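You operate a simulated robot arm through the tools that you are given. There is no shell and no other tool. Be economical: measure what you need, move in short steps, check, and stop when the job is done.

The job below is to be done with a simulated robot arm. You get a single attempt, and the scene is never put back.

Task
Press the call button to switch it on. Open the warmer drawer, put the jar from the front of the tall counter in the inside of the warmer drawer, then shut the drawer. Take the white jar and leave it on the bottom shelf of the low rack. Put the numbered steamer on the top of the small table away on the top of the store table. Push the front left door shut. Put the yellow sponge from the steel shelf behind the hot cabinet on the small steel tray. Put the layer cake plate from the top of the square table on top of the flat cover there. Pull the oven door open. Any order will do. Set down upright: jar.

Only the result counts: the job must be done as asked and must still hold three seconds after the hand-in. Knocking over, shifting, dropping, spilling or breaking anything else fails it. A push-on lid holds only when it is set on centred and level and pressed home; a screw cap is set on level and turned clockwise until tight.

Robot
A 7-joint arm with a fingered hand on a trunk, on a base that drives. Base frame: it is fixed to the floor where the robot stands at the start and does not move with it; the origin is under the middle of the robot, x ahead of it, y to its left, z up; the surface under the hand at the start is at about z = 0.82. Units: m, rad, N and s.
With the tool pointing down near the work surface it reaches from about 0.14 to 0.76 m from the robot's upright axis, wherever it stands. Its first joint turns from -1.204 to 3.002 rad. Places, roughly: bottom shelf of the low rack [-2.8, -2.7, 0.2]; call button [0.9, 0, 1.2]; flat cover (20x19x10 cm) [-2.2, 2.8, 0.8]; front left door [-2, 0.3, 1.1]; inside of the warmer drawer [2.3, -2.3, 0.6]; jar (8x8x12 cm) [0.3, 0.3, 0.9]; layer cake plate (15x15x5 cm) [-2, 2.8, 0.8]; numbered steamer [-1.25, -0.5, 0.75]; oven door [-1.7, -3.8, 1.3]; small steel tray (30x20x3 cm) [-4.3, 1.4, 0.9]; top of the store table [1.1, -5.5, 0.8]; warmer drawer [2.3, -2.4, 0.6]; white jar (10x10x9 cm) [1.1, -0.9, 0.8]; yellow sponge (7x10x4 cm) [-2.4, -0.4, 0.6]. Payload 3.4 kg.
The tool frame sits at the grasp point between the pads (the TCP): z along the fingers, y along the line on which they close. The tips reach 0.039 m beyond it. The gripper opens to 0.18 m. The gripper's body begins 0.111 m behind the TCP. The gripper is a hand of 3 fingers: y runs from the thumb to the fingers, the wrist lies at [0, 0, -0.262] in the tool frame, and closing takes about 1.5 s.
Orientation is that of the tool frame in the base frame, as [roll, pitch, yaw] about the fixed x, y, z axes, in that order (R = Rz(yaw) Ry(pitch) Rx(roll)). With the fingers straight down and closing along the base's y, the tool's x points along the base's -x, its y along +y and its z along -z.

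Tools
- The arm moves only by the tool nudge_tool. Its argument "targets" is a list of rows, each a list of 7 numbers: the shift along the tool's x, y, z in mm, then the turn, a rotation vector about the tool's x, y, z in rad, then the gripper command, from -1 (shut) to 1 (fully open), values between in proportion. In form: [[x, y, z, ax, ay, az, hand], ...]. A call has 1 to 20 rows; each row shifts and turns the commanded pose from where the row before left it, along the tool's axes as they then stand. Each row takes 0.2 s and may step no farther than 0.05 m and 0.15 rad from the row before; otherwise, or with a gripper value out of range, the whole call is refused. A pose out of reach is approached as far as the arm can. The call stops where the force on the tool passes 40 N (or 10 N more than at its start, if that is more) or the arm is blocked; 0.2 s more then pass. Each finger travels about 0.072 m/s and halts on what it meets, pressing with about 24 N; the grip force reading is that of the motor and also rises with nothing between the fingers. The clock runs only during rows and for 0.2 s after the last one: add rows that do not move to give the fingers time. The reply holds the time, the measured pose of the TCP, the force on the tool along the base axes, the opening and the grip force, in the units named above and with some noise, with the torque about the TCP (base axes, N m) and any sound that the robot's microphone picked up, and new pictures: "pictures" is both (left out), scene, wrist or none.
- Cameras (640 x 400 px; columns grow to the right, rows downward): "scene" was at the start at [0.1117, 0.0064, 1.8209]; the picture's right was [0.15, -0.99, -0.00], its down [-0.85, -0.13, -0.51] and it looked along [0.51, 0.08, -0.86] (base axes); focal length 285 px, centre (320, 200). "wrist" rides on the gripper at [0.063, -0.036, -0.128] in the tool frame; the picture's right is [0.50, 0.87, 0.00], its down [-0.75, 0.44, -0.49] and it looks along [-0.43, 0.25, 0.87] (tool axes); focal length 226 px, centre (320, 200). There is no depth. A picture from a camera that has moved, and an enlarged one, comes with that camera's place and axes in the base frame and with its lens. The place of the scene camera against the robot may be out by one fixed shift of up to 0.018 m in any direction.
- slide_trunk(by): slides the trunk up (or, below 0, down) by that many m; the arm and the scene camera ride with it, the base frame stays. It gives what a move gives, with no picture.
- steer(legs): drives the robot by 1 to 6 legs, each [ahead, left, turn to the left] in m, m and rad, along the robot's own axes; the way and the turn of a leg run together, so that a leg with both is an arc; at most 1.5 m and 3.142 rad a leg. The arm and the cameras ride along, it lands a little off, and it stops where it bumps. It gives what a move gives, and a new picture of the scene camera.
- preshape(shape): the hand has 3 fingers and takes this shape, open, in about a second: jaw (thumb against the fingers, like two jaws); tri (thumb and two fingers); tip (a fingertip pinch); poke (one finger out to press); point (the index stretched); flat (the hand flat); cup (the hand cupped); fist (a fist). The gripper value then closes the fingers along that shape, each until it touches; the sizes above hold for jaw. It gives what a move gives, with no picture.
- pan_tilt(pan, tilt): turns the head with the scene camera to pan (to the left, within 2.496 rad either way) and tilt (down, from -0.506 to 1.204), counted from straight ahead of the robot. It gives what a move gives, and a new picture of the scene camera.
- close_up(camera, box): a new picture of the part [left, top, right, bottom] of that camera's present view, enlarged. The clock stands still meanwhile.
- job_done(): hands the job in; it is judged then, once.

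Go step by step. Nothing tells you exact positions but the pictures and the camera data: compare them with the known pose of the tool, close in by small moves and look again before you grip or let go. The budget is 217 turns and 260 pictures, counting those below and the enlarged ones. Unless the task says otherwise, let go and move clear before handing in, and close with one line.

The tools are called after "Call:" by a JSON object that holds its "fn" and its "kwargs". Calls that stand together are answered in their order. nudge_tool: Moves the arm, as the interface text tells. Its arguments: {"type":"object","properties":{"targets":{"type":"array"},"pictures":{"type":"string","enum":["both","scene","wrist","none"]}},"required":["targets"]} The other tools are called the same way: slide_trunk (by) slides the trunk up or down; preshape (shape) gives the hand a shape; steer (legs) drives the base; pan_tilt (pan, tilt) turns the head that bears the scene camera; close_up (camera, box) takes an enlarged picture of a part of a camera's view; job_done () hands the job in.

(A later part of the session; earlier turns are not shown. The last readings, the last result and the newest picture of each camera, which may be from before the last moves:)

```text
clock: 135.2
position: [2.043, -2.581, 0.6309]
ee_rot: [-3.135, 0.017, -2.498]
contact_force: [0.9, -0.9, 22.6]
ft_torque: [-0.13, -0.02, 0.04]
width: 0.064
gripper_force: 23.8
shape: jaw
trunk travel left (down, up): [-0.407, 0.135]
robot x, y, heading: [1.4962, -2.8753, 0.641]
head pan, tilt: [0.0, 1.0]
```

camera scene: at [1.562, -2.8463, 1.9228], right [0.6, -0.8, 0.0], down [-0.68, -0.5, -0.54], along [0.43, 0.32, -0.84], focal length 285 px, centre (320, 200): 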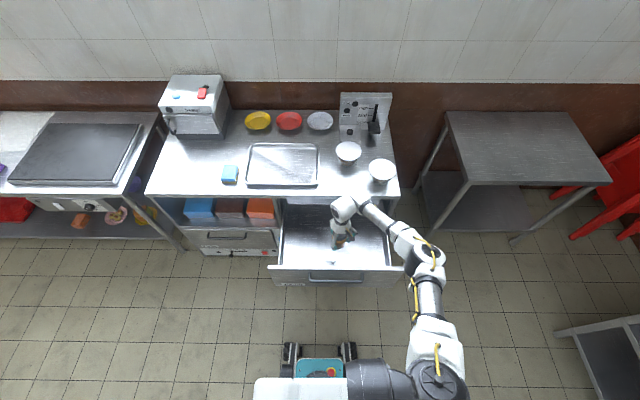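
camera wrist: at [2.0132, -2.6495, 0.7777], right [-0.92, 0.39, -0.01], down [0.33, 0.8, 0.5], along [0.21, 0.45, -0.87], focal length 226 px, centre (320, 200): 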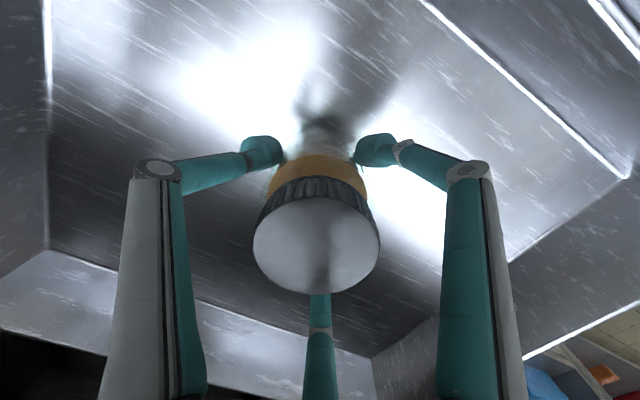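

Contact with the drawer floor (22 N). I ease 3 mm, open the fingers and rise straight up.

Call:
{"fn": "nudge_tool", "kwargs": {"targets": [[0, 0, -3, 0, 0, 0, -1], [0, 0, 0, 0, 0, 0, 0.2], [0, 0, 0, 0, 0, 0, 0.5], [0, 0, 0, 0, 0, 0, 0.5], [0, 0, 0, 0, 0, 0, 0.5], [0, 0, 0, 0, 0, 0, 0.5]], "pictures": "wrist"}}

Call:
{"fn": "nudge_tool", "kwargs": {"targets": [[0, 0, -15, 0, 0, 0, 0.5], [0, 0, -30, 0, 0, 0, 0.5], [0, 0, -40, 0, 0, 0, 0.5], [0, 0, -40, 0, 0, 0, 0.5], [0, 0, -40, 0, 0, 0, 0.5], [0, 0, -40, 0, 0, 0, 0.5], [0, 0, -40, 0, 0, 0, 0.5], [0, 0, -40, 0, 0, 0, 0.5], [0, 0, -40, 0, 0, 0, 0.5]], "pictures": "both"}}

```text
clock: 136.6
position: [2.0429, -2.5828, 0.63]
ee_rot: [-3.133, 0.012, -2.497]
contact_force: [0.2, 0.3, -0.7]
ft_torque: [-0.01, 0.0, 0.01]
width: 0.1349
gripper_force: 0.0
shape: jaw
trunk travel left (down, up): [-0.407, 0.135]
robot x, y, heading: [1.498, -2.8759, 0.642]
head pan, tilt: [0.0, 1.0]
camera wrist: at [2.0129, -2.6488, 0.7565], right [-0.92, 0.39, -0.01], down [0.33, 0.8, 0.5], along [0.21, 0.45, -0.87], focal length 226 px, centre (320, 200)
```

wrist: 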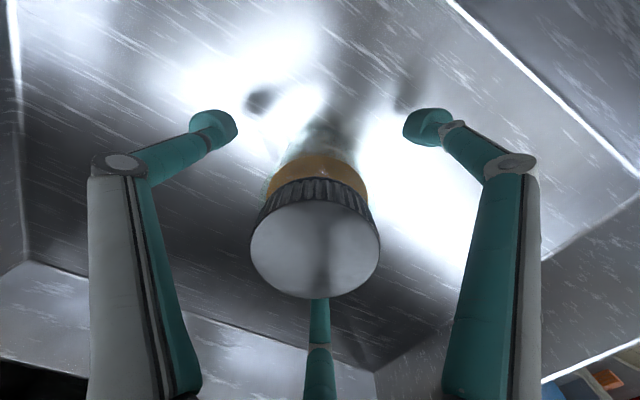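

```text
clock: 138.6
position: [2.0362, -2.5851, 0.9559]
ee_rot: [-3.132, 0.013, -2.498]
contact_force: [0.1, 0.1, 0.9]
ft_torque: [0.01, -0.04, 0.02]
width: 0.1346
gripper_force: 0.1
shape: jaw
trunk travel left (down, up): [-0.407, 0.135]
robot x, y, heading: [1.5003, -2.8819, 0.644]
head pan, tilt: [0.0, 1.0]
camera scene: at [1.5599, -2.8482, 1.923], right [0.6, -0.8, 0.0], down [-0.68, -0.5, -0.54], along [0.43, 0.32, -0.84], focal length 285 px, centre (320, 200)
camera wrist: at [2.007, -2.6506, 1.0826], right [-0.92, 0.39, -0.01], down [0.33, 0.8, 0.5], along [0.21, 0.45, -0.87], focal length 226 px, centre (320, 200)
```

scene: 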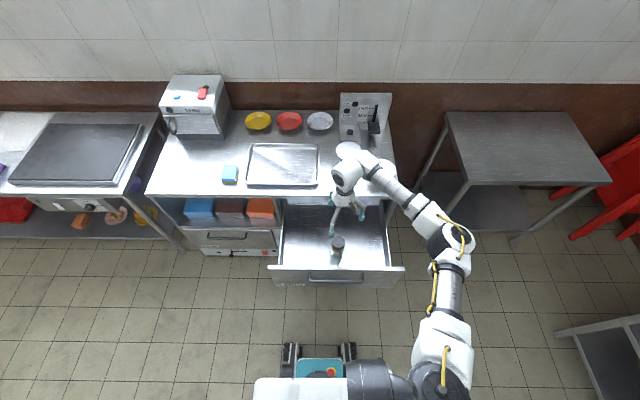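
wrist: 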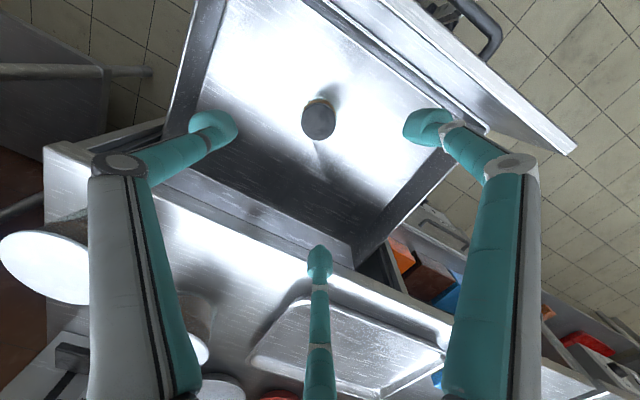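

The jar stands upright in the drawer. I back off, shut the fingers and tilt the hand to push the drawer front.

Call:
{"fn": "steer", "kwargs": {"legs": [[-0.36, 0, -0.01]]}}

Call:
{"fn": "nudge_tool", "kwargs": {"targets": [[0, 0, 0, 0, -0.15, 0, -1], [0, 0, 0, 0, -0.15, 0, -1], [0, 0, 0, 0, -0.15, 0, -1], [0, 0, 0, 0, -0.15, 0, -1], [0, 0, 0, 0, -0.15, 0, -1], [0, 0, 0, 0, -0.15, 0, -1], [0, 0, 0, 0, -0.15, 0, -1], [0, 0, 0, 0, -0.05, 0, -1], [36, 0, 18, 0, 0, 0, -1], [36, 0, 18, 0, 0, 0, -1], [36, 0, 18, 0, 0, 0, -1], [36, 0, 18, 0, 0, 0, -1], [36, 0, 18, 0, 0, 0, -1], [36, 0, 18, 0, 0, 0, -1], [24, 0, 12, 0, 0, 0, -1]], "pictures": "both"}}

```text
clock: 140.9
position: [1.7477, -2.8043, 0.9562]
ee_rot: [-3.132, 0.012, -2.506]
contact_force: [-0.2, -0.7, 0.3]
ft_torque: [0.02, 0.0, 0.0]
width: 0.1346
gripper_force: 0.1
shape: jaw
trunk travel left (down, up): [-0.407, 0.135]
robot x, y, heading: [1.2045, -3.0944, 0.634]
head pan, tilt: [0.0, 1.0]
camera scene: at [1.2686, -3.065, 1.9229], right [0.59, -0.8, 0.0], down [-0.68, -0.5, -0.54], along [0.43, 0.32, -0.84], focal length 285 px, centre (320, 200)
```

scene: 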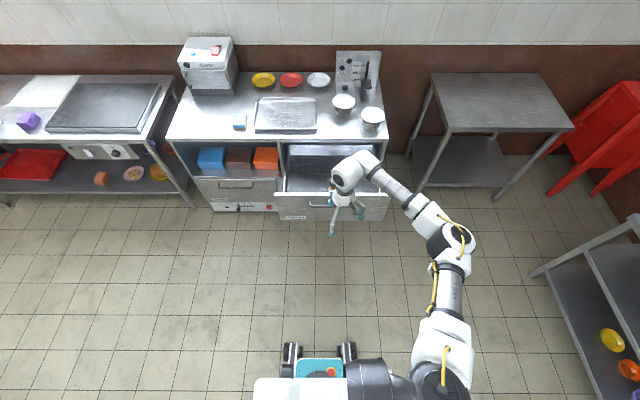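

```text
clock: 144.1
position: [1.8503, -2.7705, 0.8996]
ee_rot: [-3.12, 0.968, -2.478]
contact_force: [0.6, 0.1, -0.1]
ft_torque: [-0.05, 0.01, -0.01]
width: 0.0
gripper_force: 23.2
shape: jaw
out of reach, approached as far as the arm can: row 7, 9, 10, 11, 12, 13, 14, 15
trunk travel left (down, up): [-0.407, 0.135]
robot x, y, heading: [1.2045, -3.0908, 0.641]
head pan, tilt: [0.0, 1.0]
camera scene: at [1.2694, -3.0657, 1.9229], right [0.59, -0.8, 0.0], down [-0.68, -0.5, -0.54], along [0.43, 0.32, -0.84], focal length 285 px, centre (320, 200)
camera wrist: at [1.7601, -2.8828, 0.9199], right [-0.75, 0.52, -0.42], down [-0.25, 0.37, 0.89], along [0.62, 0.77, -0.15], focal length 226 px, centre (320, 200)
```

scene: 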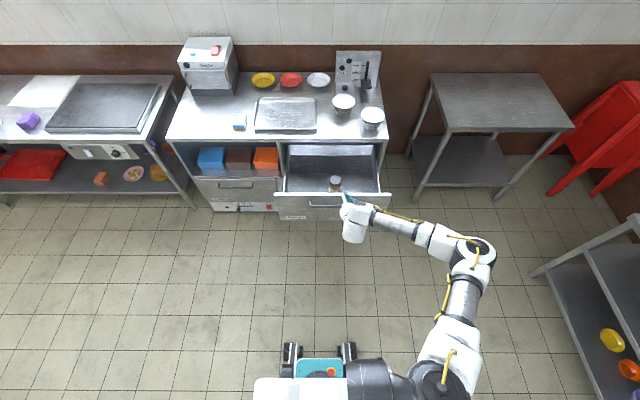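
wrist: 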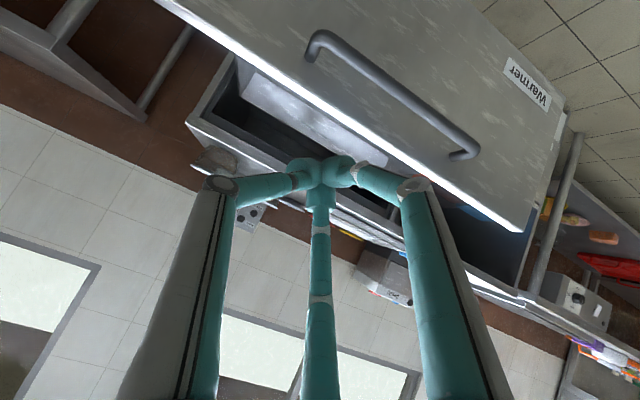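

The arm can't fold that low from here; I back off 6 cm and lower the trunk 0.2 m instead.

Call:
{"fn": "steer", "kwargs": {"legs": [[-0.07, 0.06, 0]]}}

Call:
{"fn": "slide_trunk", "kwargs": {"by": -0.2}}

Call:
{"fn": "nudge_tool", "kwargs": {"targets": [[0, 0, 0, 0, 0, 0, -1]], "pictures": "both"}}

```text
clock: 145.2
position: [1.7764, -2.7858, 0.8976]
ee_rot: [3.126, 0.967, -2.51]
contact_force: [0.3, -0.3, -0.3]
ft_torque: [0.03, 0.06, 0.07]
width: 0.0001
gripper_force: 24.1
shape: jaw
trunk travel left (down, up): [-0.407, 0.135]
robot x, y, heading: [1.1201, -3.0903, 0.636]
head pan, tilt: [0.0, 1.0]
camera scene: at [1.2039, -3.0949, 1.9224], right [0.59, -0.8, -0.02], down [-0.69, -0.49, -0.54], along [0.42, 0.34, -0.84], focal length 285 px, centre (320, 200)
```

scene: 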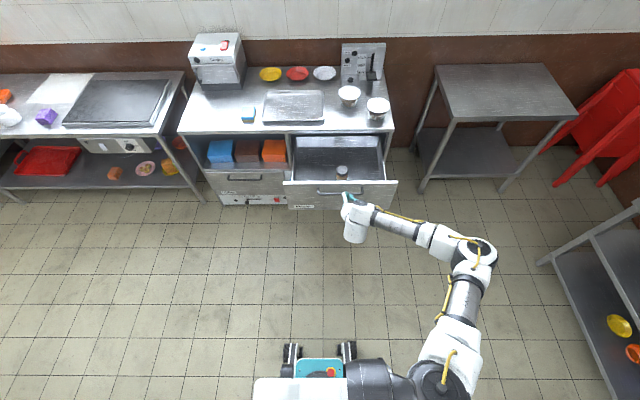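

```text
clock: 147.4
position: [1.7497, -2.7788, 0.6262]
ee_rot: [-3.12, 0.844, -2.48]
contact_force: [-0.6, 0.2, -0.2]
ft_torque: [-0.01, -0.02, -0.01]
width: 0.0003
gripper_force: 24.0
shape: jaw
trunk travel left (down, up): [-0.207, 0.335]
robot x, y, heading: [1.1197, -3.0902, 0.636]
head pan, tilt: [0.0, 1.0]
```

```text
clock: 147.8
position: [1.7523, -2.7815, 0.6239]
ee_rot: [-3.123, 0.841, -2.481]
contact_force: [0.0, -0.2, 0.1]
ft_torque: [0.03, -0.04, 0.01]
width: 0.0002
gripper_force: 24.1
shape: jaw
trunk travel left (down, up): [-0.207, 0.335]
robot x, y, heading: [1.1181, -3.0922, 0.635]
head pan, tilt: [0.0, 1.0]
camera scene: at [1.3078, -2.9817, 1.7179], right [0.59, -0.8, -0.01], down [-0.68, -0.5, -0.54], along [0.43, 0.32, -0.84], focal length 285 px, centre (320, 200)
camera wrist: at [1.6639, -2.8922, 0.6632], right [-0.79, 0.49, -0.38], down [-0.16, 0.44, 0.89], along [0.6, 0.76, -0.26], focal length 226 px, centre (320, 200)
```

scene: 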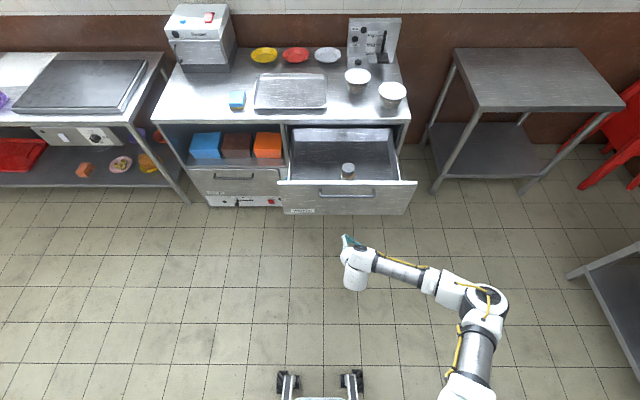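
wrist: 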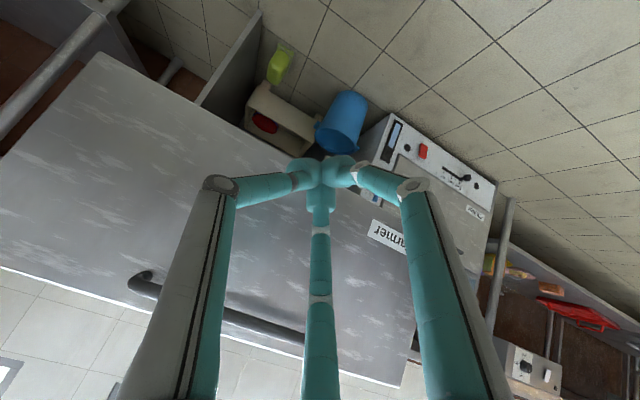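

The hand is in front of the drawer face. I raise it about 8 cm to the face's middle and push by driving ahead.

Call:
{"fn": "nudge_tool", "kwargs": {"targets": [[-25, 0, -20, 0, 0, 0, -1], [-25, 0, -20, 0, 0, 0, -1], [-15, 0, -15, 0, 0, 0, -1]], "pictures": "none"}}

Call:
{"fn": "steer", "kwargs": {"legs": [[0.25, 0, 0]]}}

```text
clock: 148.6
position: [1.7524, -2.7784, 0.7101]
ee_rot: [-3.122, 0.842, -2.48]
contact_force: [-0.1, -0.3, 0.4]
ft_torque: [0.02, 0.0, -0.02]
width: 0.0
gripper_force: 24.6
shape: jaw
trunk travel left (down, up): [-0.207, 0.335]
robot x, y, heading: [1.1222, -3.0937, 0.637]
head pan, tilt: [0.0, 1.0]
```

```text
clock: 150.4
position: [1.9537, -2.6317, 0.7104]
ee_rot: [-3.12, 0.841, -2.482]
contact_force: [-0.4, 0.1, -0.1]
ft_torque: [-0.02, 0.01, -0.05]
width: 0.0001
gripper_force: 23.7
shape: jaw
trunk travel left (down, up): [-0.207, 0.335]
robot x, y, heading: [1.3177, -2.9455, 0.628]
head pan, tilt: [0.0, 1.0]
camera scene: at [1.5019, -2.8257, 1.7179], right [0.59, -0.81, 0.0], down [-0.68, -0.5, -0.54], along [0.43, 0.32, -0.84], focal length 285 px, centre (320, 200)
```

scene: 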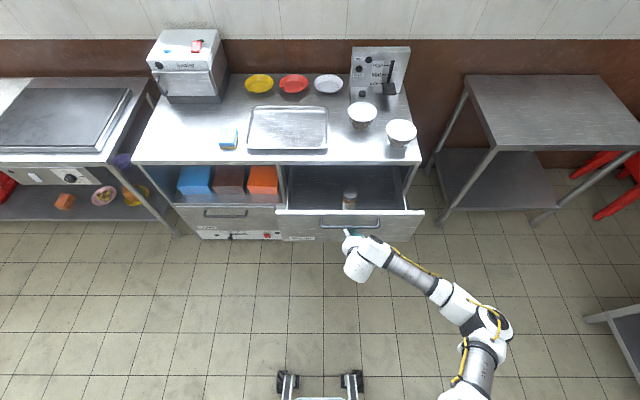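

Call:
{"fn": "steer", "kwargs": {"legs": [[0.2, 0, 0]]}}

```text
clock: 152.0
position: [2.1089, -2.5134, 0.7126]
ee_rot: [-3.115, 0.845, -2.479]
contact_force: [-0.9, 0.3, -1.4]
ft_torque: [0.0, 0.01, -0.01]
width: 0.0001
gripper_force: 24.2
shape: jaw
trunk travel left (down, up): [-0.207, 0.335]
robot x, y, heading: [1.4828, -2.8279, 0.64]
head pan, tilt: [0.0, 1.0]
camera scene: at [1.6624, -2.71, 1.7178], right [0.59, -0.8, 0.0], down [-0.68, -0.5, -0.54], along [0.43, 0.32, -0.84], focal length 285 px, centre (320, 200)
```

scene: 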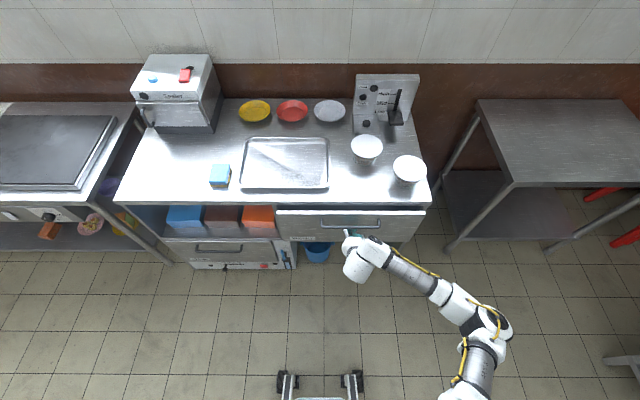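

The drawer is nearly shut. I push the last bit with the arm, which stops on force.

Call:
{"fn": "nudge_tool", "kwargs": {"targets": [[-13, 0, 15, 0, 0, 0, -1], [-13, 0, 15, 0, 0, 0, -1], [-13, 0, 15, 0, 0, 0, -1], [-13, 0, 15, 0, 0, 0, -1], [-13, 0, 15, 0, 0, 0, -1]], "pictures": "scene"}}

Call:
{"fn": "close_up", "kwargs": {"camera": "scene", "box": [260, 180, 440, 290]}}

```text
clock: 152.8
position: [2.1378, -2.4786, 0.7099]
ee_rot: [-3.113, 0.832, -2.466]
contact_force: [-11.3, -9.0, 2.2]
ft_torque: [0.15, -0.4, -0.06]
width: 0.0001
gripper_force: 24.1
shape: jaw
trunk travel left (down, up): [-0.207, 0.335]
robot x, y, heading: [1.4811, -2.829, 0.638]
head pan, tilt: [0.0, 1.0]
stopped in row 4: the force on the tool passed its limit at 51 N (the readings are from after the stop); the commanded pose is now the measured one
camera scene: at [1.66, -2.7109, 1.7181], right [0.59, -0.8, 0.0], down [-0.68, -0.5, -0.54], along [0.43, 0.32, -0.84], focal length 285 px, centre (320, 200)
```

scene: 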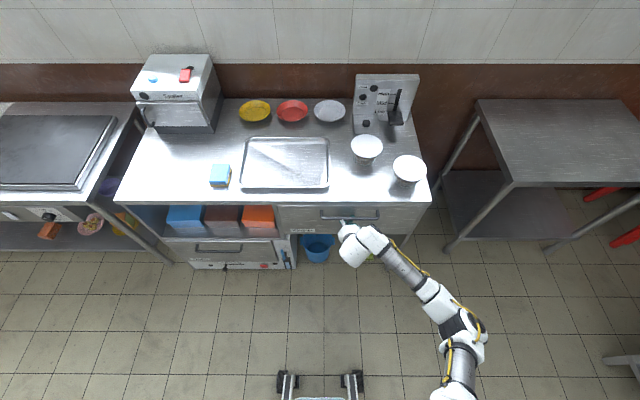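

```text
3.56 times, centred on (350, 235) of scene
camera zoom: at [1.66, -2.7109, 1.7181], right [0.59, -0.8, 0.0], down [-0.68, -0.5, -0.54], along [0.43, 0.32, -0.84], focal length 1013 px, centre (213, 76)
```

zoom: 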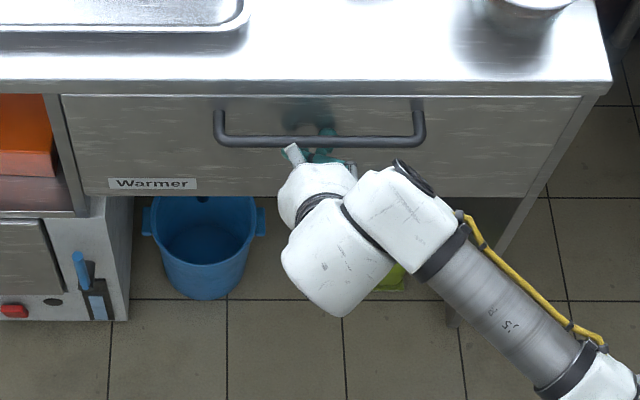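

The drawer is flush shut. I lower the hand slightly so it can't catch the bar, back the base away and check.

Call:
{"fn": "nudge_tool", "kwargs": {"targets": [[15, 0, -5, 0, 0, 0, -1], [18, 0, -10, 0, 0, 0, -1]], "pictures": "none"}}

Call:
{"fn": "steer", "kwargs": {"legs": [[-0.25, 0, 0]]}}

```text
clock: 153.4
position: [2.1146, -2.499, 0.6966]
ee_rot: [-3.111, 0.835, -2.468]
contact_force: [0.5, -0.1, -0.1]
ft_torque: [0.01, -0.01, 0.01]
width: 0.0
gripper_force: 23.9
shape: jaw
trunk travel left (down, up): [-0.207, 0.335]
robot x, y, heading: [1.4819, -2.8283, 0.637]
head pan, tilt: [0.0, 1.0]
```

```text
clock: 155.2
position: [1.9134, -2.6442, 0.6983]
ee_rot: [-3.112, 0.838, -2.465]
contact_force: [-0.1, 1.0, 0.4]
ft_torque: [0.01, -0.02, 0.0]
width: 0.0
gripper_force: 24.2
shape: jaw
trunk travel left (down, up): [-0.207, 0.335]
robot x, y, heading: [1.2792, -2.9783, 0.639]
head pan, tilt: [0.0, 1.0]
camera scene: at [1.4607, -2.8589, 1.7182], right [0.6, -0.8, 0.0], down [-0.68, -0.5, -0.54], along [0.43, 0.32, -0.84], focal length 285 px, centre (320, 200)
```

scene: 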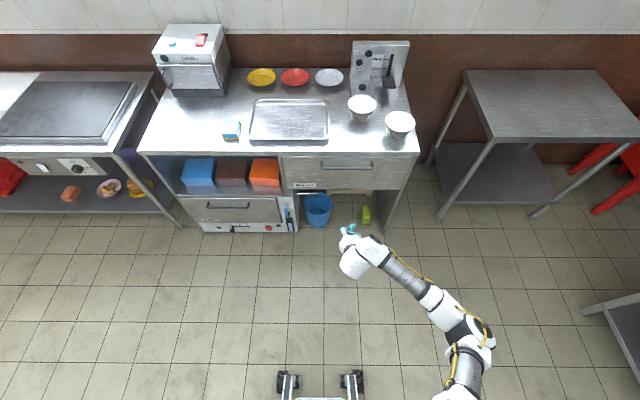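

The drawer is shut with the jar in. I restore the hand to pointing down, raise the trunk and look for the routes to the back area.

Call:
{"fn": "slide_trunk", "kwargs": {"by": 0.33}}

Call:
{"fn": "nudge_tool", "kwargs": {"targets": [[0, 0, 0, 0, 0.15, 0, 0], [0, 0, 0, 0, 0.15, 0, 0], [0, 0, 0, 0, 0.15, 0, 0], [0, 0, 0, 0, 0.15, 0, 0], [0, 0, 0, 0, 0.15, 0, 0], [20, 0, -30, 0, 0.08, -0.03, 0], [20, 0, -40, 0, 0, 0, 0], [20, 0, -40, 0, 0, 0, 0], [20, 0, -40, 0, 0, 0, 0], [20, 0, -40, 0, 0, 0, 0]], "pictures": "none"}}

Call:
{"fn": "pan_tilt", "kwargs": {"pan": 2.4, "tilt": 0.5}}

Call:
{"fn": "pan_tilt", "kwargs": {"pan": -2.3, "tilt": 0.5}}

```text
clock: 158.5
position: [1.9116, -2.6455, 1.0283]
ee_rot: [-3.108, 0.839, -2.463]
contact_force: [0.0, 0.3, 0.2]
ft_torque: [-0.01, 0.0, -0.01]
width: 0.0
gripper_force: 23.5
shape: jaw
trunk travel left (down, up): [-0.537, 0.005]
robot x, y, heading: [1.2791, -2.9755, 0.636]
head pan, tilt: [0.0, 1.0]
```

```text
clock: 160.7
position: [1.8252, -2.705, 1.2153]
ee_rot: [-3.117, 0.009, -2.459]
contact_force: [-0.4, 0.3, 0.5]
ft_torque: [0.02, 0.02, 0.02]
width: 0.0896
gripper_force: 0.0
shape: jaw
trunk travel left (down, up): [-0.537, 0.005]
robot x, y, heading: [1.281, -2.9753, 0.639]
head pan, tilt: [0.0, 1.0]
```

```text
clock: 162.9
position: [1.8276, -2.7048, 1.2133]
ee_rot: [-3.12, 0.009, -2.458]
contact_force: [0.0, 0.3, -0.3]
ft_torque: [0.0, 0.0, -0.04]
width: 0.0895
gripper_force: 0.0
shape: jaw
trunk travel left (down, up): [-0.537, 0.005]
robot x, y, heading: [1.2789, -2.9802, 0.639]
head pan, tilt: [2.4, 0.499]
camera scene: at [1.187, -2.9863, 2.0942], right [0.1, 0.99, 0.0], down [0.47, -0.05, -0.88], along [-0.88, 0.09, -0.47], focal length 285 px, centre (320, 200)
```

scene: 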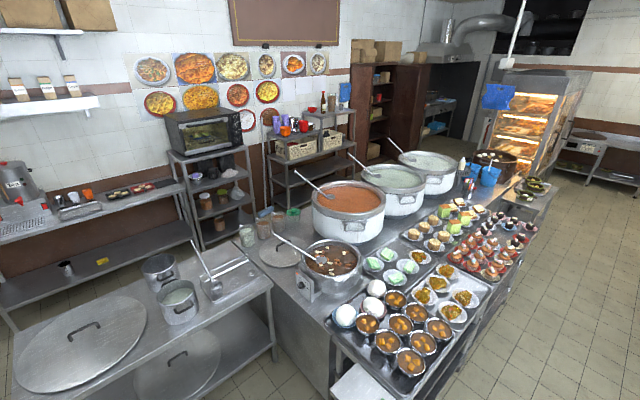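

```text
clock: 166.6
position: [1.8284, -2.7045, 1.2145]
ee_rot: [-3.116, 0.009, -2.457]
contact_force: [1.0, 0.1, 0.1]
ft_torque: [-0.01, -0.01, -0.02]
width: 0.0896
gripper_force: 0.2
shape: jaw
trunk travel left (down, up): [-0.537, 0.005]
robot x, y, heading: [1.2823, -2.9743, 0.636]
head pan, tilt: [-2.3, 0.499]
camera scene: at [1.2691, -3.0862, 2.0938], right [-1.0, 0.09, 0.0], down [0.04, 0.48, -0.88], along [-0.08, -0.87, -0.48], focal length 285 px, centre (320, 200)
```

scene: 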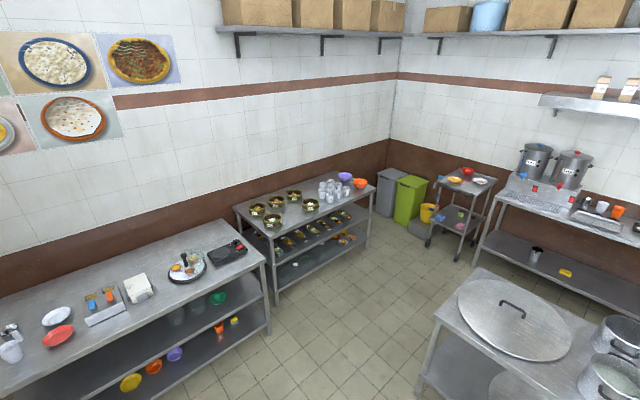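

The store table is the one with green steamers at the far wall, and there's a back aisle to the rack and the oven. First the white jar: I drive back along the aisle to it.

Call:
{"fn": "steer", "kwargs": {"legs": [[0.25, 0.3, 0], [0, 1.45, 0], [0.12, 0, 0]]}}

Call:
{"fn": "pan_tilt", "kwargs": {"pan": 0.0, "tilt": 1.0}}

```text
clock: 176.7
position: [1.0748, -1.0729, 1.2144]
ee_rot: [-3.125, 0.008, -2.45]
contact_force: [0.3, -0.2, -0.2]
ft_torque: [0.03, 0.07, 0.04]
width: 0.0897
gripper_force: 0.1
shape: jaw
trunk travel left (down, up): [-0.537, 0.005]
robot x, y, heading: [0.5227, -1.3419, 0.649]
head pan, tilt: [-2.3, 0.499]
camera scene: at [0.5173, -1.4603, 2.0934], right [-1.0, 0.08, 0.01], down [0.03, 0.48, -0.88], along [-0.08, -0.87, -0.48], focal length 285 px, centre (320, 200)
```

scene: 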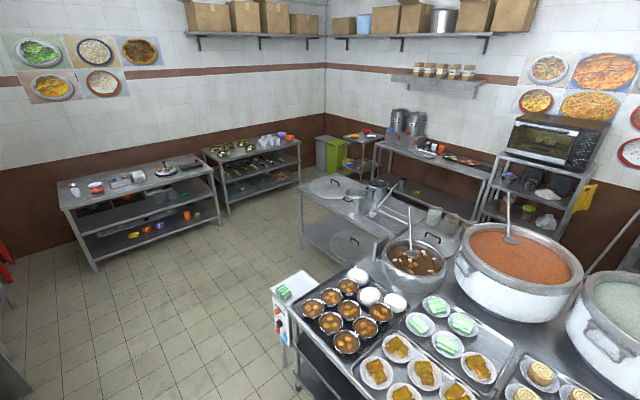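

```text
clock: 178.9
position: [1.0672, -1.0675, 1.2164]
ee_rot: [-3.117, 0.01, -2.449]
contact_force: [-0.2, -0.6, -0.3]
ft_torque: [0.01, 0.03, 0.0]
width: 0.0895
gripper_force: 0.1
shape: jaw
trunk travel left (down, up): [-0.537, 0.005]
robot x, y, heading: [0.5224, -1.3424, 0.644]
head pan, tilt: [0.0, 1.0]
camera scene: at [0.5776, -1.3217, 2.0524], right [0.6, -0.8, 0.0], down [-0.68, -0.51, -0.54], along [0.43, 0.33, -0.84], focal length 285 px, centre (320, 200)
```

scene: 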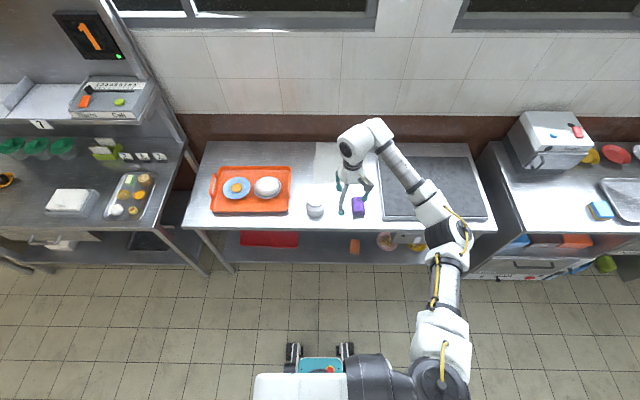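

The white jar stands between the orange tray and the purple box. I move 0.2 m closer.

Call:
{"fn": "steer", "kwargs": {"legs": [[0.18, 0, -0.01]]}}

Call:
{"fn": "nudge_tool", "kwargs": {"targets": [[35, 20, 0, 0, 0, 0, 1], [35, 20, 0, 0, 0, 0, 1], [0, 15, 0, 0, 0, 0, 1]], "pictures": "both"}}

```text
clock: 180.4
position: [1.2177, -0.9686, 1.2155]
ee_rot: [-3.119, 0.012, -2.462]
contact_force: [0.5, 0.0, 0.9]
ft_torque: [-0.01, 0.02, 0.03]
width: 0.0895
gripper_force: 0.1
shape: jaw
trunk travel left (down, up): [-0.537, 0.005]
robot x, y, heading: [0.6662, -1.2348, 0.64]
head pan, tilt: [0.0, 1.0]
camera scene: at [0.7221, -1.2167, 2.0525], right [0.59, -0.81, 0.0], down [-0.68, -0.5, -0.54], along [0.43, 0.32, -0.84], focal length 285 px, centre (320, 200)
```

scene: 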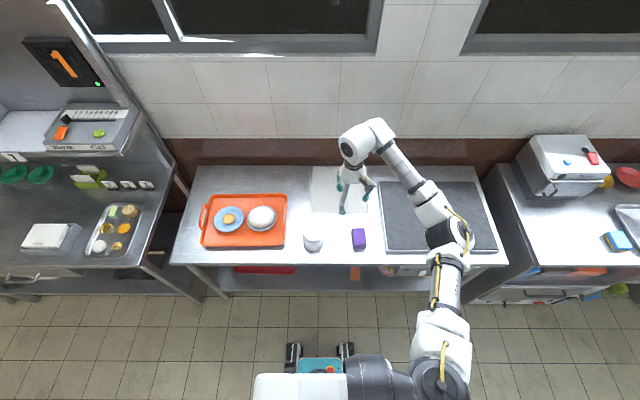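

```text
clock: 181.2
position: [1.1237, -0.9665, 1.2135]
ee_rot: [-3.117, 0.011, -2.462]
contact_force: [0.1, 0.5, -0.7]
ft_torque: [-0.02, 0.03, -0.01]
width: 0.1799
gripper_force: 0.1
shape: jaw
trunk travel left (down, up): [-0.537, 0.005]
robot x, y, heading: [0.6672, -1.2319, 0.632]
head pan, tilt: [0.0, 1.0]
camera scene: at [0.7209, -1.211, 2.0524], right [0.59, -0.81, 0.0], down [-0.68, -0.5, -0.54], along [0.43, 0.32, -0.84], focal length 285 px, centre (320, 200)
camera wrist: at [1.0952, -1.0316, 1.3413], right [-0.93, 0.36, -0.03], down [0.3, 0.82, 0.49], along [0.2, 0.45, -0.87], focal length 226 px, centre (320, 200)
```

scene: 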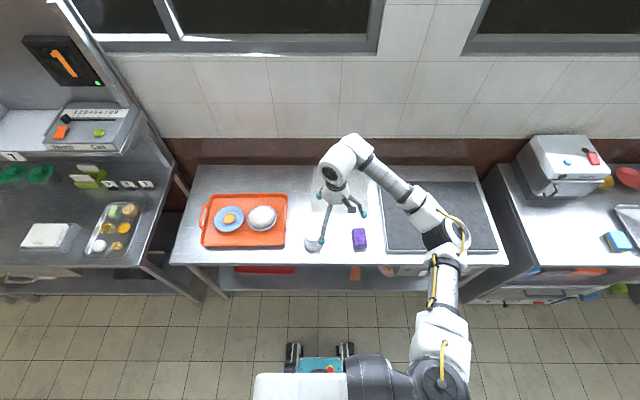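
wrist: 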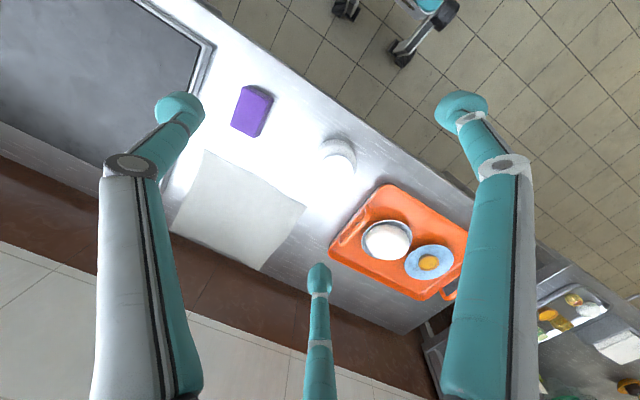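

Call:
{"fn": "close_up", "kwargs": {"camera": "wrist", "box": [260, 110, 420, 210]}}

Call:
{"fn": "close_up", "kwargs": {"camera": "scene", "box": [250, 190, 410, 290]}}

```text
4.00 times, centred on (340, 160) of wrist
camera zoom: at [1.0952, -1.0316, 1.3413], right [-0.93, 0.36, -0.03], down [0.3, 0.82, 0.49], along [0.2, 0.45, -0.87], focal length 904 px, centre (240, 360)
```

zoom: 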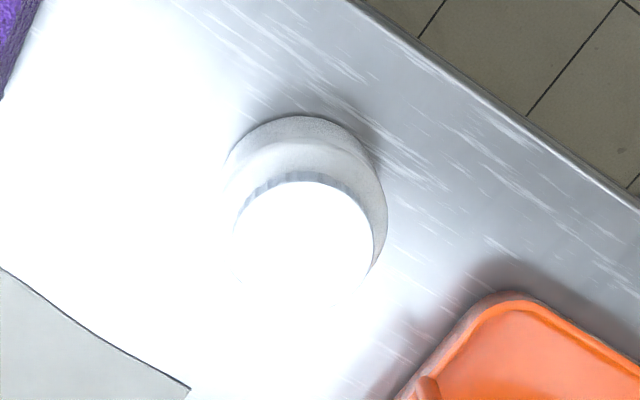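

```text
4.00 times, centred on (330, 240) of scene
camera zoom: at [0.7209, -1.211, 2.0524], right [0.59, -0.81, 0.0], down [-0.68, -0.5, -0.54], along [0.43, 0.32, -0.84], focal length 1140 px, centre (280, 40)
```

zoom: 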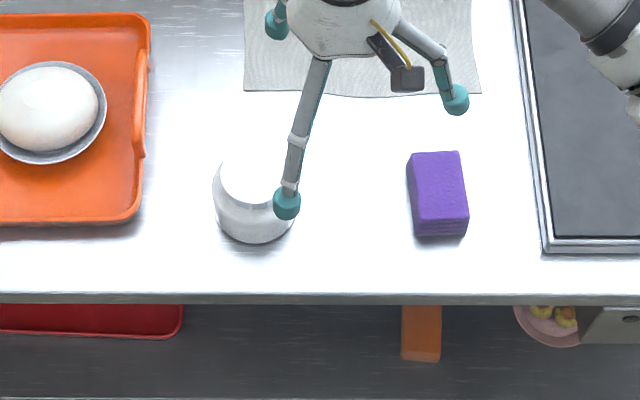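

The jar centre is about (1.14, -0.863) with its top near 0.91. For the low shelf later, I'll grip it with the hand tilted about 0.5 rad; first I go to a pre-grip point and check.

Call:
{"fn": "nudge_tool", "kwargs": {"targets": [[4.5, 17.5, 40, 0, 0, 0, 1], [4.5, 17.5, 40, 0, 0, 0, 1], [4.5, 17.5, 40, 0, 0, 0, 1], [4.5, 17.5, 39, 0, 0, 0, 1], [0, 0, 0, 0, -0.15, 0, 1], [0, 0, 0, 0, -0.15, 0, 1], [0, 0, 0, 0, -0.15, 0, 1], [0, 0, 0, 0, -0.05, 0, 1]], "pictures": "both"}}

Call:
{"fn": "close_up", "kwargs": {"camera": "wrist", "box": [220, 60, 460, 210]}}

```text
clock: 183.0
position: [1.0704, -0.9269, 1.0538]
ee_rot: [-3.113, 0.513, -2.446]
contact_force: [0.7, 0.2, -0.1]
ft_torque: [0.0, 0.02, -0.02]
width: 0.1798
gripper_force: 0.1
shape: jaw
trunk travel left (down, up): [-0.537, 0.005]
robot x, y, heading: [0.6714, -1.2357, 0.637]
head pan, tilt: [0.0, 1.0]
camera scene: at [0.7196, -1.2142, 2.0525], right [0.59, -0.81, 0.0], down [-0.68, -0.5, -0.54], along [0.43, 0.32, -0.84], focal length 285 px, centre (320, 200)
camera wrist: at [1.0006, -1.0266, 1.1333], right [-0.88, 0.4, -0.27], down [0.04, 0.61, 0.79], along [0.48, 0.68, -0.55], focal length 226 px, centre (320, 200)
```

scene: 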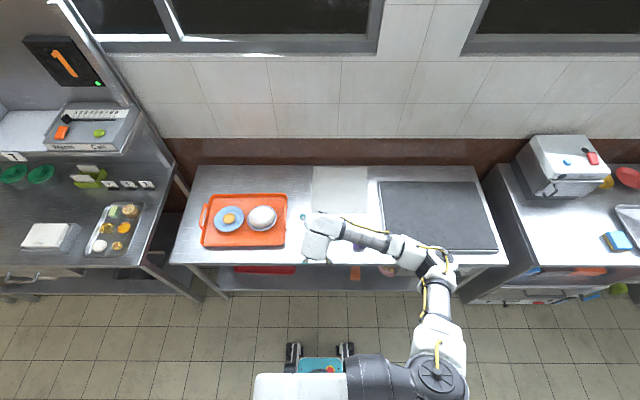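
wrist: 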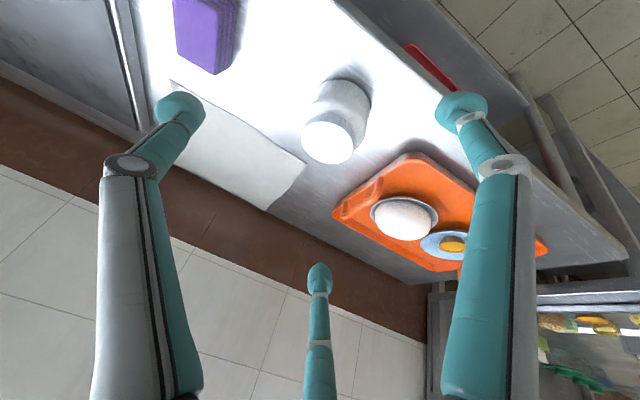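

```text
2.67 times, centred on (340, 135) of wrist
camera zoom: at [1.0006, -1.0266, 1.1333], right [-0.88, 0.4, -0.27], down [0.04, 0.61, 0.79], along [0.48, 0.68, -0.55], focal length 603 px, centre (267, 373)
```

zoom: 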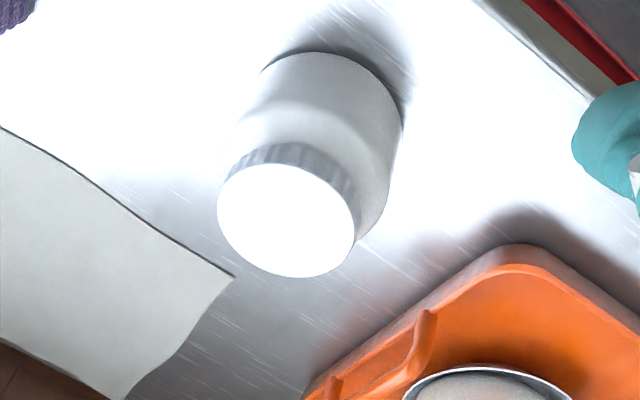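

The hand axis points right at the jar. I slide in along it and close.

Call:
{"fn": "nudge_tool", "kwargs": {"targets": [[4, 3, 40, 0, 0, 0, 1], [4, 2, 40, 0, 0, 0, 1], [0, 0, 40, 0, 0, 0, 1], [0, 0, 40, 0, 0, 0, 1], [0, 0, 38, 0, 0, 0, 1]], "pictures": "both"}}

```text
clock: 184.2
position: [1.1389, -0.8671, 0.8775]
ee_rot: [-3.114, 0.514, -2.447]
contact_force: [0.2, -1.0, 2.7]
ft_torque: [-0.07, 0.24, 0.04]
width: 0.1798
gripper_force: 0.1
shape: jaw
trunk travel left (down, up): [-0.537, 0.005]
robot x, y, heading: [0.6688, -1.2391, 0.636]
head pan, tilt: [0.0, 1.0]
camera scene: at [0.719, -1.2129, 2.0526], right [0.59, -0.81, 0.0], down [-0.68, -0.5, -0.54], along [0.43, 0.32, -0.84], focal length 285 px, centre (320, 200)
camera wrist: at [1.0693, -0.9675, 0.9582], right [-0.88, 0.39, -0.27], down [0.04, 0.61, 0.79], along [0.47, 0.68, -0.55], focal length 226 px, centre (320, 200)
```

scene: 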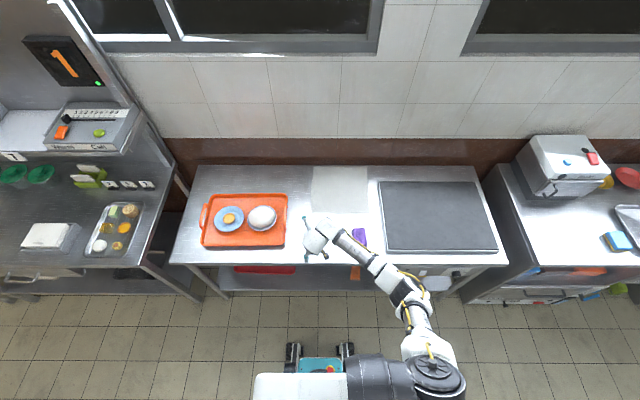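
wrist: 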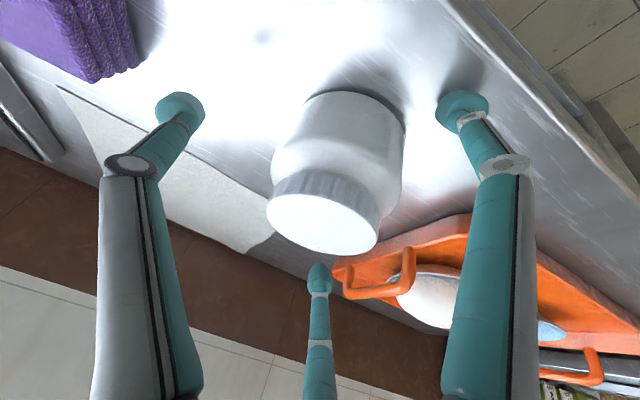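

A fingertip just grazes the counter; I rise 5 mm and close on the jar.

Call:
{"fn": "nudge_tool", "kwargs": {"targets": [[-3, 0, -5, 0, 0, 0, 1], [0, 0, 0, 0, 0, 0, 0.2], [0, 0, 0, 0, 0, 0, -0.3], [0, 0, 0, 0, 0, 0, -1], [0, 0, 0, 0, 0, 0, -1], [0, 0, 0, 0, 0, 0, -1], [0, 0, 0, 0, 0, 0, -1], [0, 0, 0, 0, 0, 0, -1], [0, 0, 0, 0, 0, 0, -1]], "pictures": "wrist"}}

```text
clock: 186.2
position: [1.1374, -0.8675, 0.8817]
ee_rot: [-3.112, 0.51, -2.448]
contact_force: [-0.8, -1.6, 2.7]
ft_torque: [-0.36, 0.36, 0.01]
width: 0.0831
gripper_force: 23.6
shape: jaw
trunk travel left (down, up): [-0.537, 0.005]
robot x, y, heading: [0.6662, -1.2317, 0.634]
head pan, tilt: [0.0, 1.0]
camera wrist: at [1.0693, -0.9685, 0.9632], right [-0.88, 0.39, -0.27], down [0.04, 0.62, 0.79], along [0.48, 0.68, -0.56], focal length 226 px, centre (320, 200)
```

wrist: 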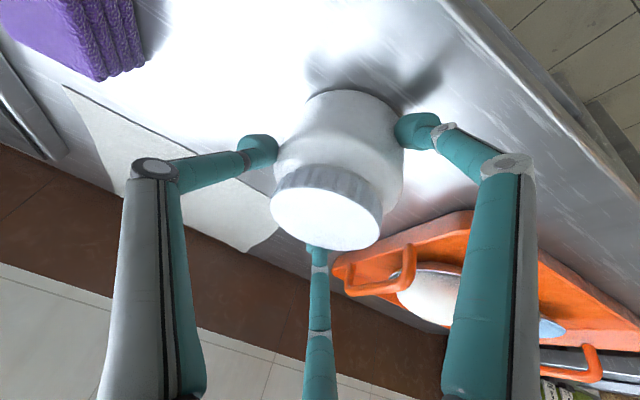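

Gripped. I lift straight up along the base's vertical.

Call:
{"fn": "nudge_tool", "kwargs": {"targets": [[-5, 0, -9, 0, 0, 0, -1], [-10, 0, -18, 0, 0, 0, -1], [-15, 0, -26, 0, 0, 0, -1], [-15, 0, -26, 0, 0, 0, -1], [-20, 0, -35, 0, 0, 0, -1], [-20, 0, -35, 0, 0, 0, -1], [-20, 0, -35, 0, 0, 0, -1], [-20, 0, -35, 0, 0, 0, -1]], "pictures": "both"}}

```text
clock: 188.0
position: [1.1375, -0.8629, 1.1352]
ee_rot: [-3.113, 0.509, -2.447]
contact_force: [0.0, -1.0, -8.5]
ft_torque: [-0.15, 0.02, 0.01]
width: 0.0818
gripper_force: 23.8
shape: jaw
trunk travel left (down, up): [-0.537, 0.005]
robot x, y, heading: [0.6674, -1.2313, 0.638]
head pan, tilt: [0.0, 1.0]
camera scene: at [0.7205, -1.2113, 2.0524], right [0.59, -0.81, 0.0], down [-0.68, -0.5, -0.54], along [0.43, 0.32, -0.84], focal length 285 px, centre (320, 200)
camera wrist: at [1.0677, -0.9632, 1.216], right [-0.88, 0.39, -0.27], down [0.04, 0.62, 0.79], along [0.47, 0.68, -0.56], focal length 226 px, centre (320, 200)
```

scene: 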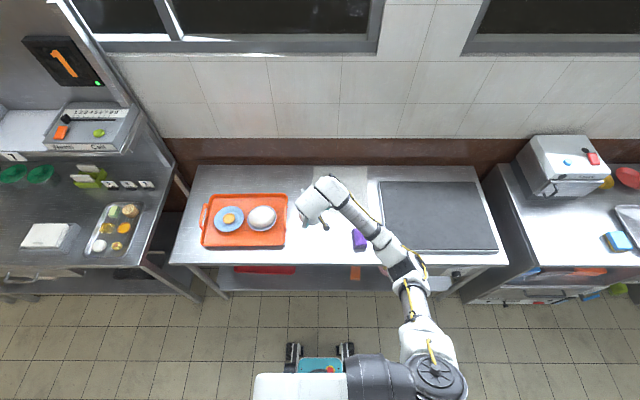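
wrist: 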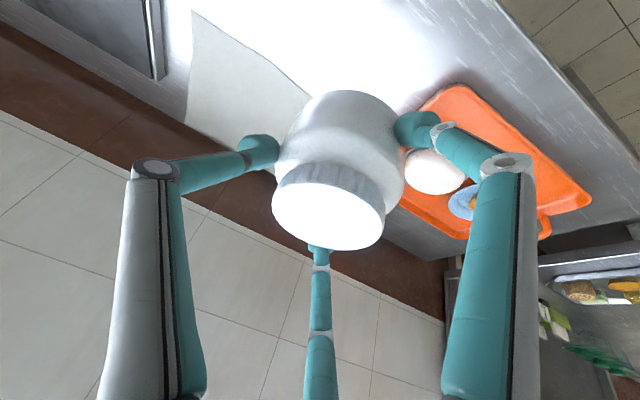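

The white jar is secure. I retract the arm a bit and drive to the right end of the aisle.

Call:
{"fn": "nudge_tool", "kwargs": {"targets": [[15, 0, -43, 0, 0, 0, -1], [15, 0, -43, 0, 0, 0, -1], [15, 0, -43, 0, 0, 0, -1], [15, 0, -43, 0, 0, 0, -1], [15, 0, -43, 0, 0, 0, -1]], "pictures": "none"}}

Call:
{"fn": "steer", "kwargs": {"legs": [[-0.25, 0, 0], [0, -1.35, 0], [0, -1.3, 0]]}}

```text
clock: 189.2
position: [1.0105, -0.9645, 1.2808]
ee_rot: [-3.113, 0.509, -2.443]
contact_force: [-0.1, 0.1, -7.4]
ft_torque: [-0.14, 0.02, 0.02]
width: 0.0813
gripper_force: 24.1
shape: jaw
out of reach, approached as far as the arm can: row 5
trunk travel left (down, up): [-0.537, 0.005]
robot x, y, heading: [0.6682, -1.235, 0.635]
head pan, tilt: [0.0, 1.0]
```

```text
clock: 203.5
position: [2.3562, -3.2378, 1.2815]
ee_rot: [-3.099, 0.51, -2.431]
contact_force: [0.4, 0.7, -7.2]
ft_torque: [-0.13, 0.01, -0.01]
width: 0.0808
gripper_force: 24.2
shape: jaw
trunk travel left (down, up): [-0.537, 0.005]
robot x, y, heading: [2.0186, -3.5228, 0.64]
head pan, tilt: [0.0, 1.0]
camera scene: at [2.06, -3.48, 2.0523], right [0.6, -0.8, 0.01], down [-0.67, -0.51, -0.54], along [0.44, 0.31, -0.84], focal length 285 px, centre (320, 200)
```

scene: 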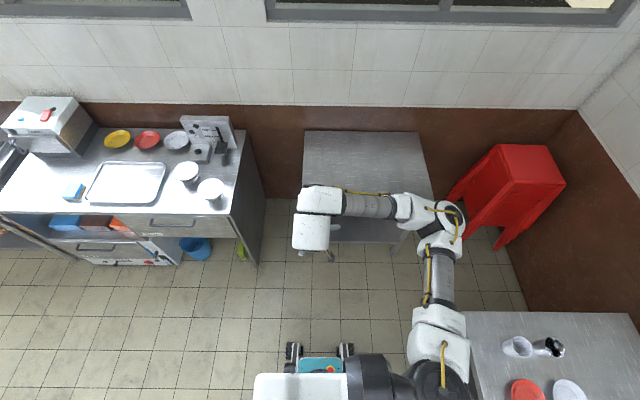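

I've reached the open corner. I back into the open floor, turn around to face the back wall, and look.

Call:
{"fn": "steer", "kwargs": {"legs": [[-0.6, 0, 0], [0, 0, 3.13]]}}

Call:
{"fn": "pan_tilt", "kwargs": {"pan": -0.4, "tilt": 0.6}}

```text
clock: 214.2
position: [1.2249, -4.1767, 1.2826]
ee_rot: [-3.091, 0.512, 0.714]
contact_force: [0.5, -0.3, -6.8]
ft_torque: [0.08, -0.04, -0.01]
width: 0.0801
gripper_force: 24.2
shape: jaw
trunk travel left (down, up): [-0.537, 0.005]
robot x, y, heading: [1.5507, -3.8834, -2.506]
head pan, tilt: [0.0, 1.0]
camera scene: at [1.5438, -3.9361, 2.0522], right [-0.6, 0.8, 0.01], down [0.67, 0.51, -0.54], along [-0.44, -0.31, -0.84], focal length 285 px, centre (320, 200)
```

scene: 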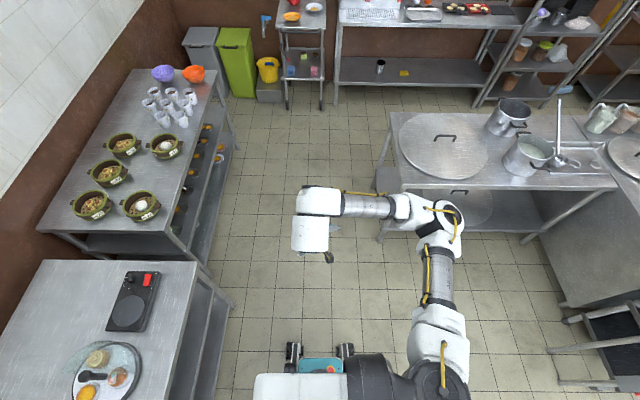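

```text
clock: 215.1
position: [1.2283, -4.1733, 1.2837]
ee_rot: [-3.097, 0.513, 0.717]
contact_force: [0.6, -1.2, -7.6]
ft_torque: [0.08, -0.02, 0.02]
width: 0.0797
gripper_force: 24.1
shape: jaw
trunk travel left (down, up): [-0.537, 0.005]
robot x, y, heading: [1.5526, -3.8877, -2.503]
head pan, tilt: [-0.4, 0.6]
camera scene: at [1.5107, -3.9119, 2.0846], right [-0.24, 0.97, 0.01], down [0.55, 0.14, -0.83], along [-0.8, -0.19, -0.56], focal length 285 px, centre (320, 200)
```

scene: 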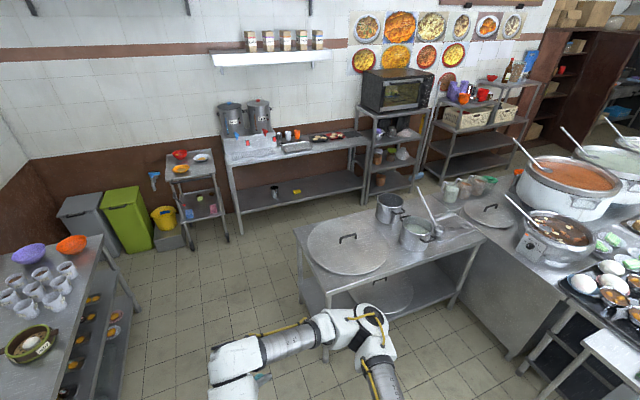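

The low rack with baskets is right of the oven rack. I'll enlarge that area.

Call:
{"fn": "close_up", "kwargs": {"camera": "scene", "box": [340, 60, 560, 200]}}

```text
2.86 times, centred on (450, 130) of scene
camera zoom: at [1.5107, -3.9119, 2.0846], right [-0.24, 0.97, 0.01], down [0.55, 0.14, -0.83], along [-0.8, -0.19, -0.56], focal length 814 px, centre (-51, 400)
```

zoom: 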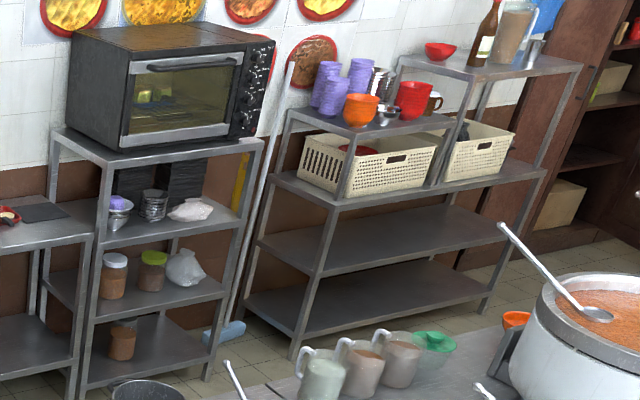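

The low rack's two lower shelves are empty, spacing about 0.33 m. I drive through the corridor to the back aisle.

Call:
{"fn": "steer", "kwargs": {"legs": [[1.0, -0.03, 0], [0.92, 0, 0]]}}

Call:
{"fn": "pan_tilt", "kwargs": {"pan": -1.2, "tilt": 0.7}}

```text
clock: 224.6
position: [-0.3273, -5.2749, 1.283]
ee_rot: [-3.099, 0.515, 0.71]
contact_force: [0.6, -0.2, -6.8]
ft_torque: [0.13, -0.03, 0.0]
width: 0.0793
gripper_force: 24.1
shape: jaw
trunk travel left (down, up): [-0.537, 0.005]
robot x, y, heading: [0.0093, -4.9957, -2.503]
head pan, tilt: [-0.4, 0.6]
camera scene: at [-0.067, -4.9811, 2.0834], right [-0.23, 0.97, -0.01], down [0.56, 0.12, -0.82], along [-0.8, -0.2, -0.57], focal length 285 px, centre (320, 200)
```

scene: 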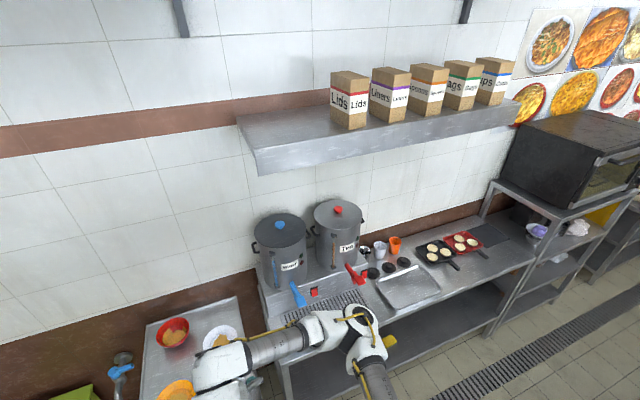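

```text
clock: 225.7
position: [-0.2839, -5.3235, 1.2818]
ee_rot: [-3.049, 0.512, 0.744]
contact_force: [1.6, -0.2, -8.1]
ft_torque: [0.15, -0.06, 0.05]
width: 0.0784
gripper_force: 24.6
shape: jaw
trunk travel left (down, up): [-0.537, 0.005]
robot x, y, heading: [0.0133, -5.0055, -2.509]
head pan, tilt: [-1.201, 0.7]
camera scene: at [0.0052, -4.9912, 2.0774], right [0.54, 0.84, 0.01], down [0.53, -0.33, -0.78], along [-0.66, 0.43, -0.62], focal length 285 px, centre (320, 200)
```

scene: 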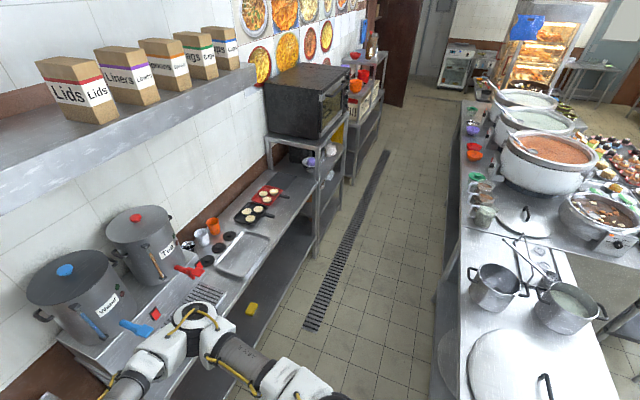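

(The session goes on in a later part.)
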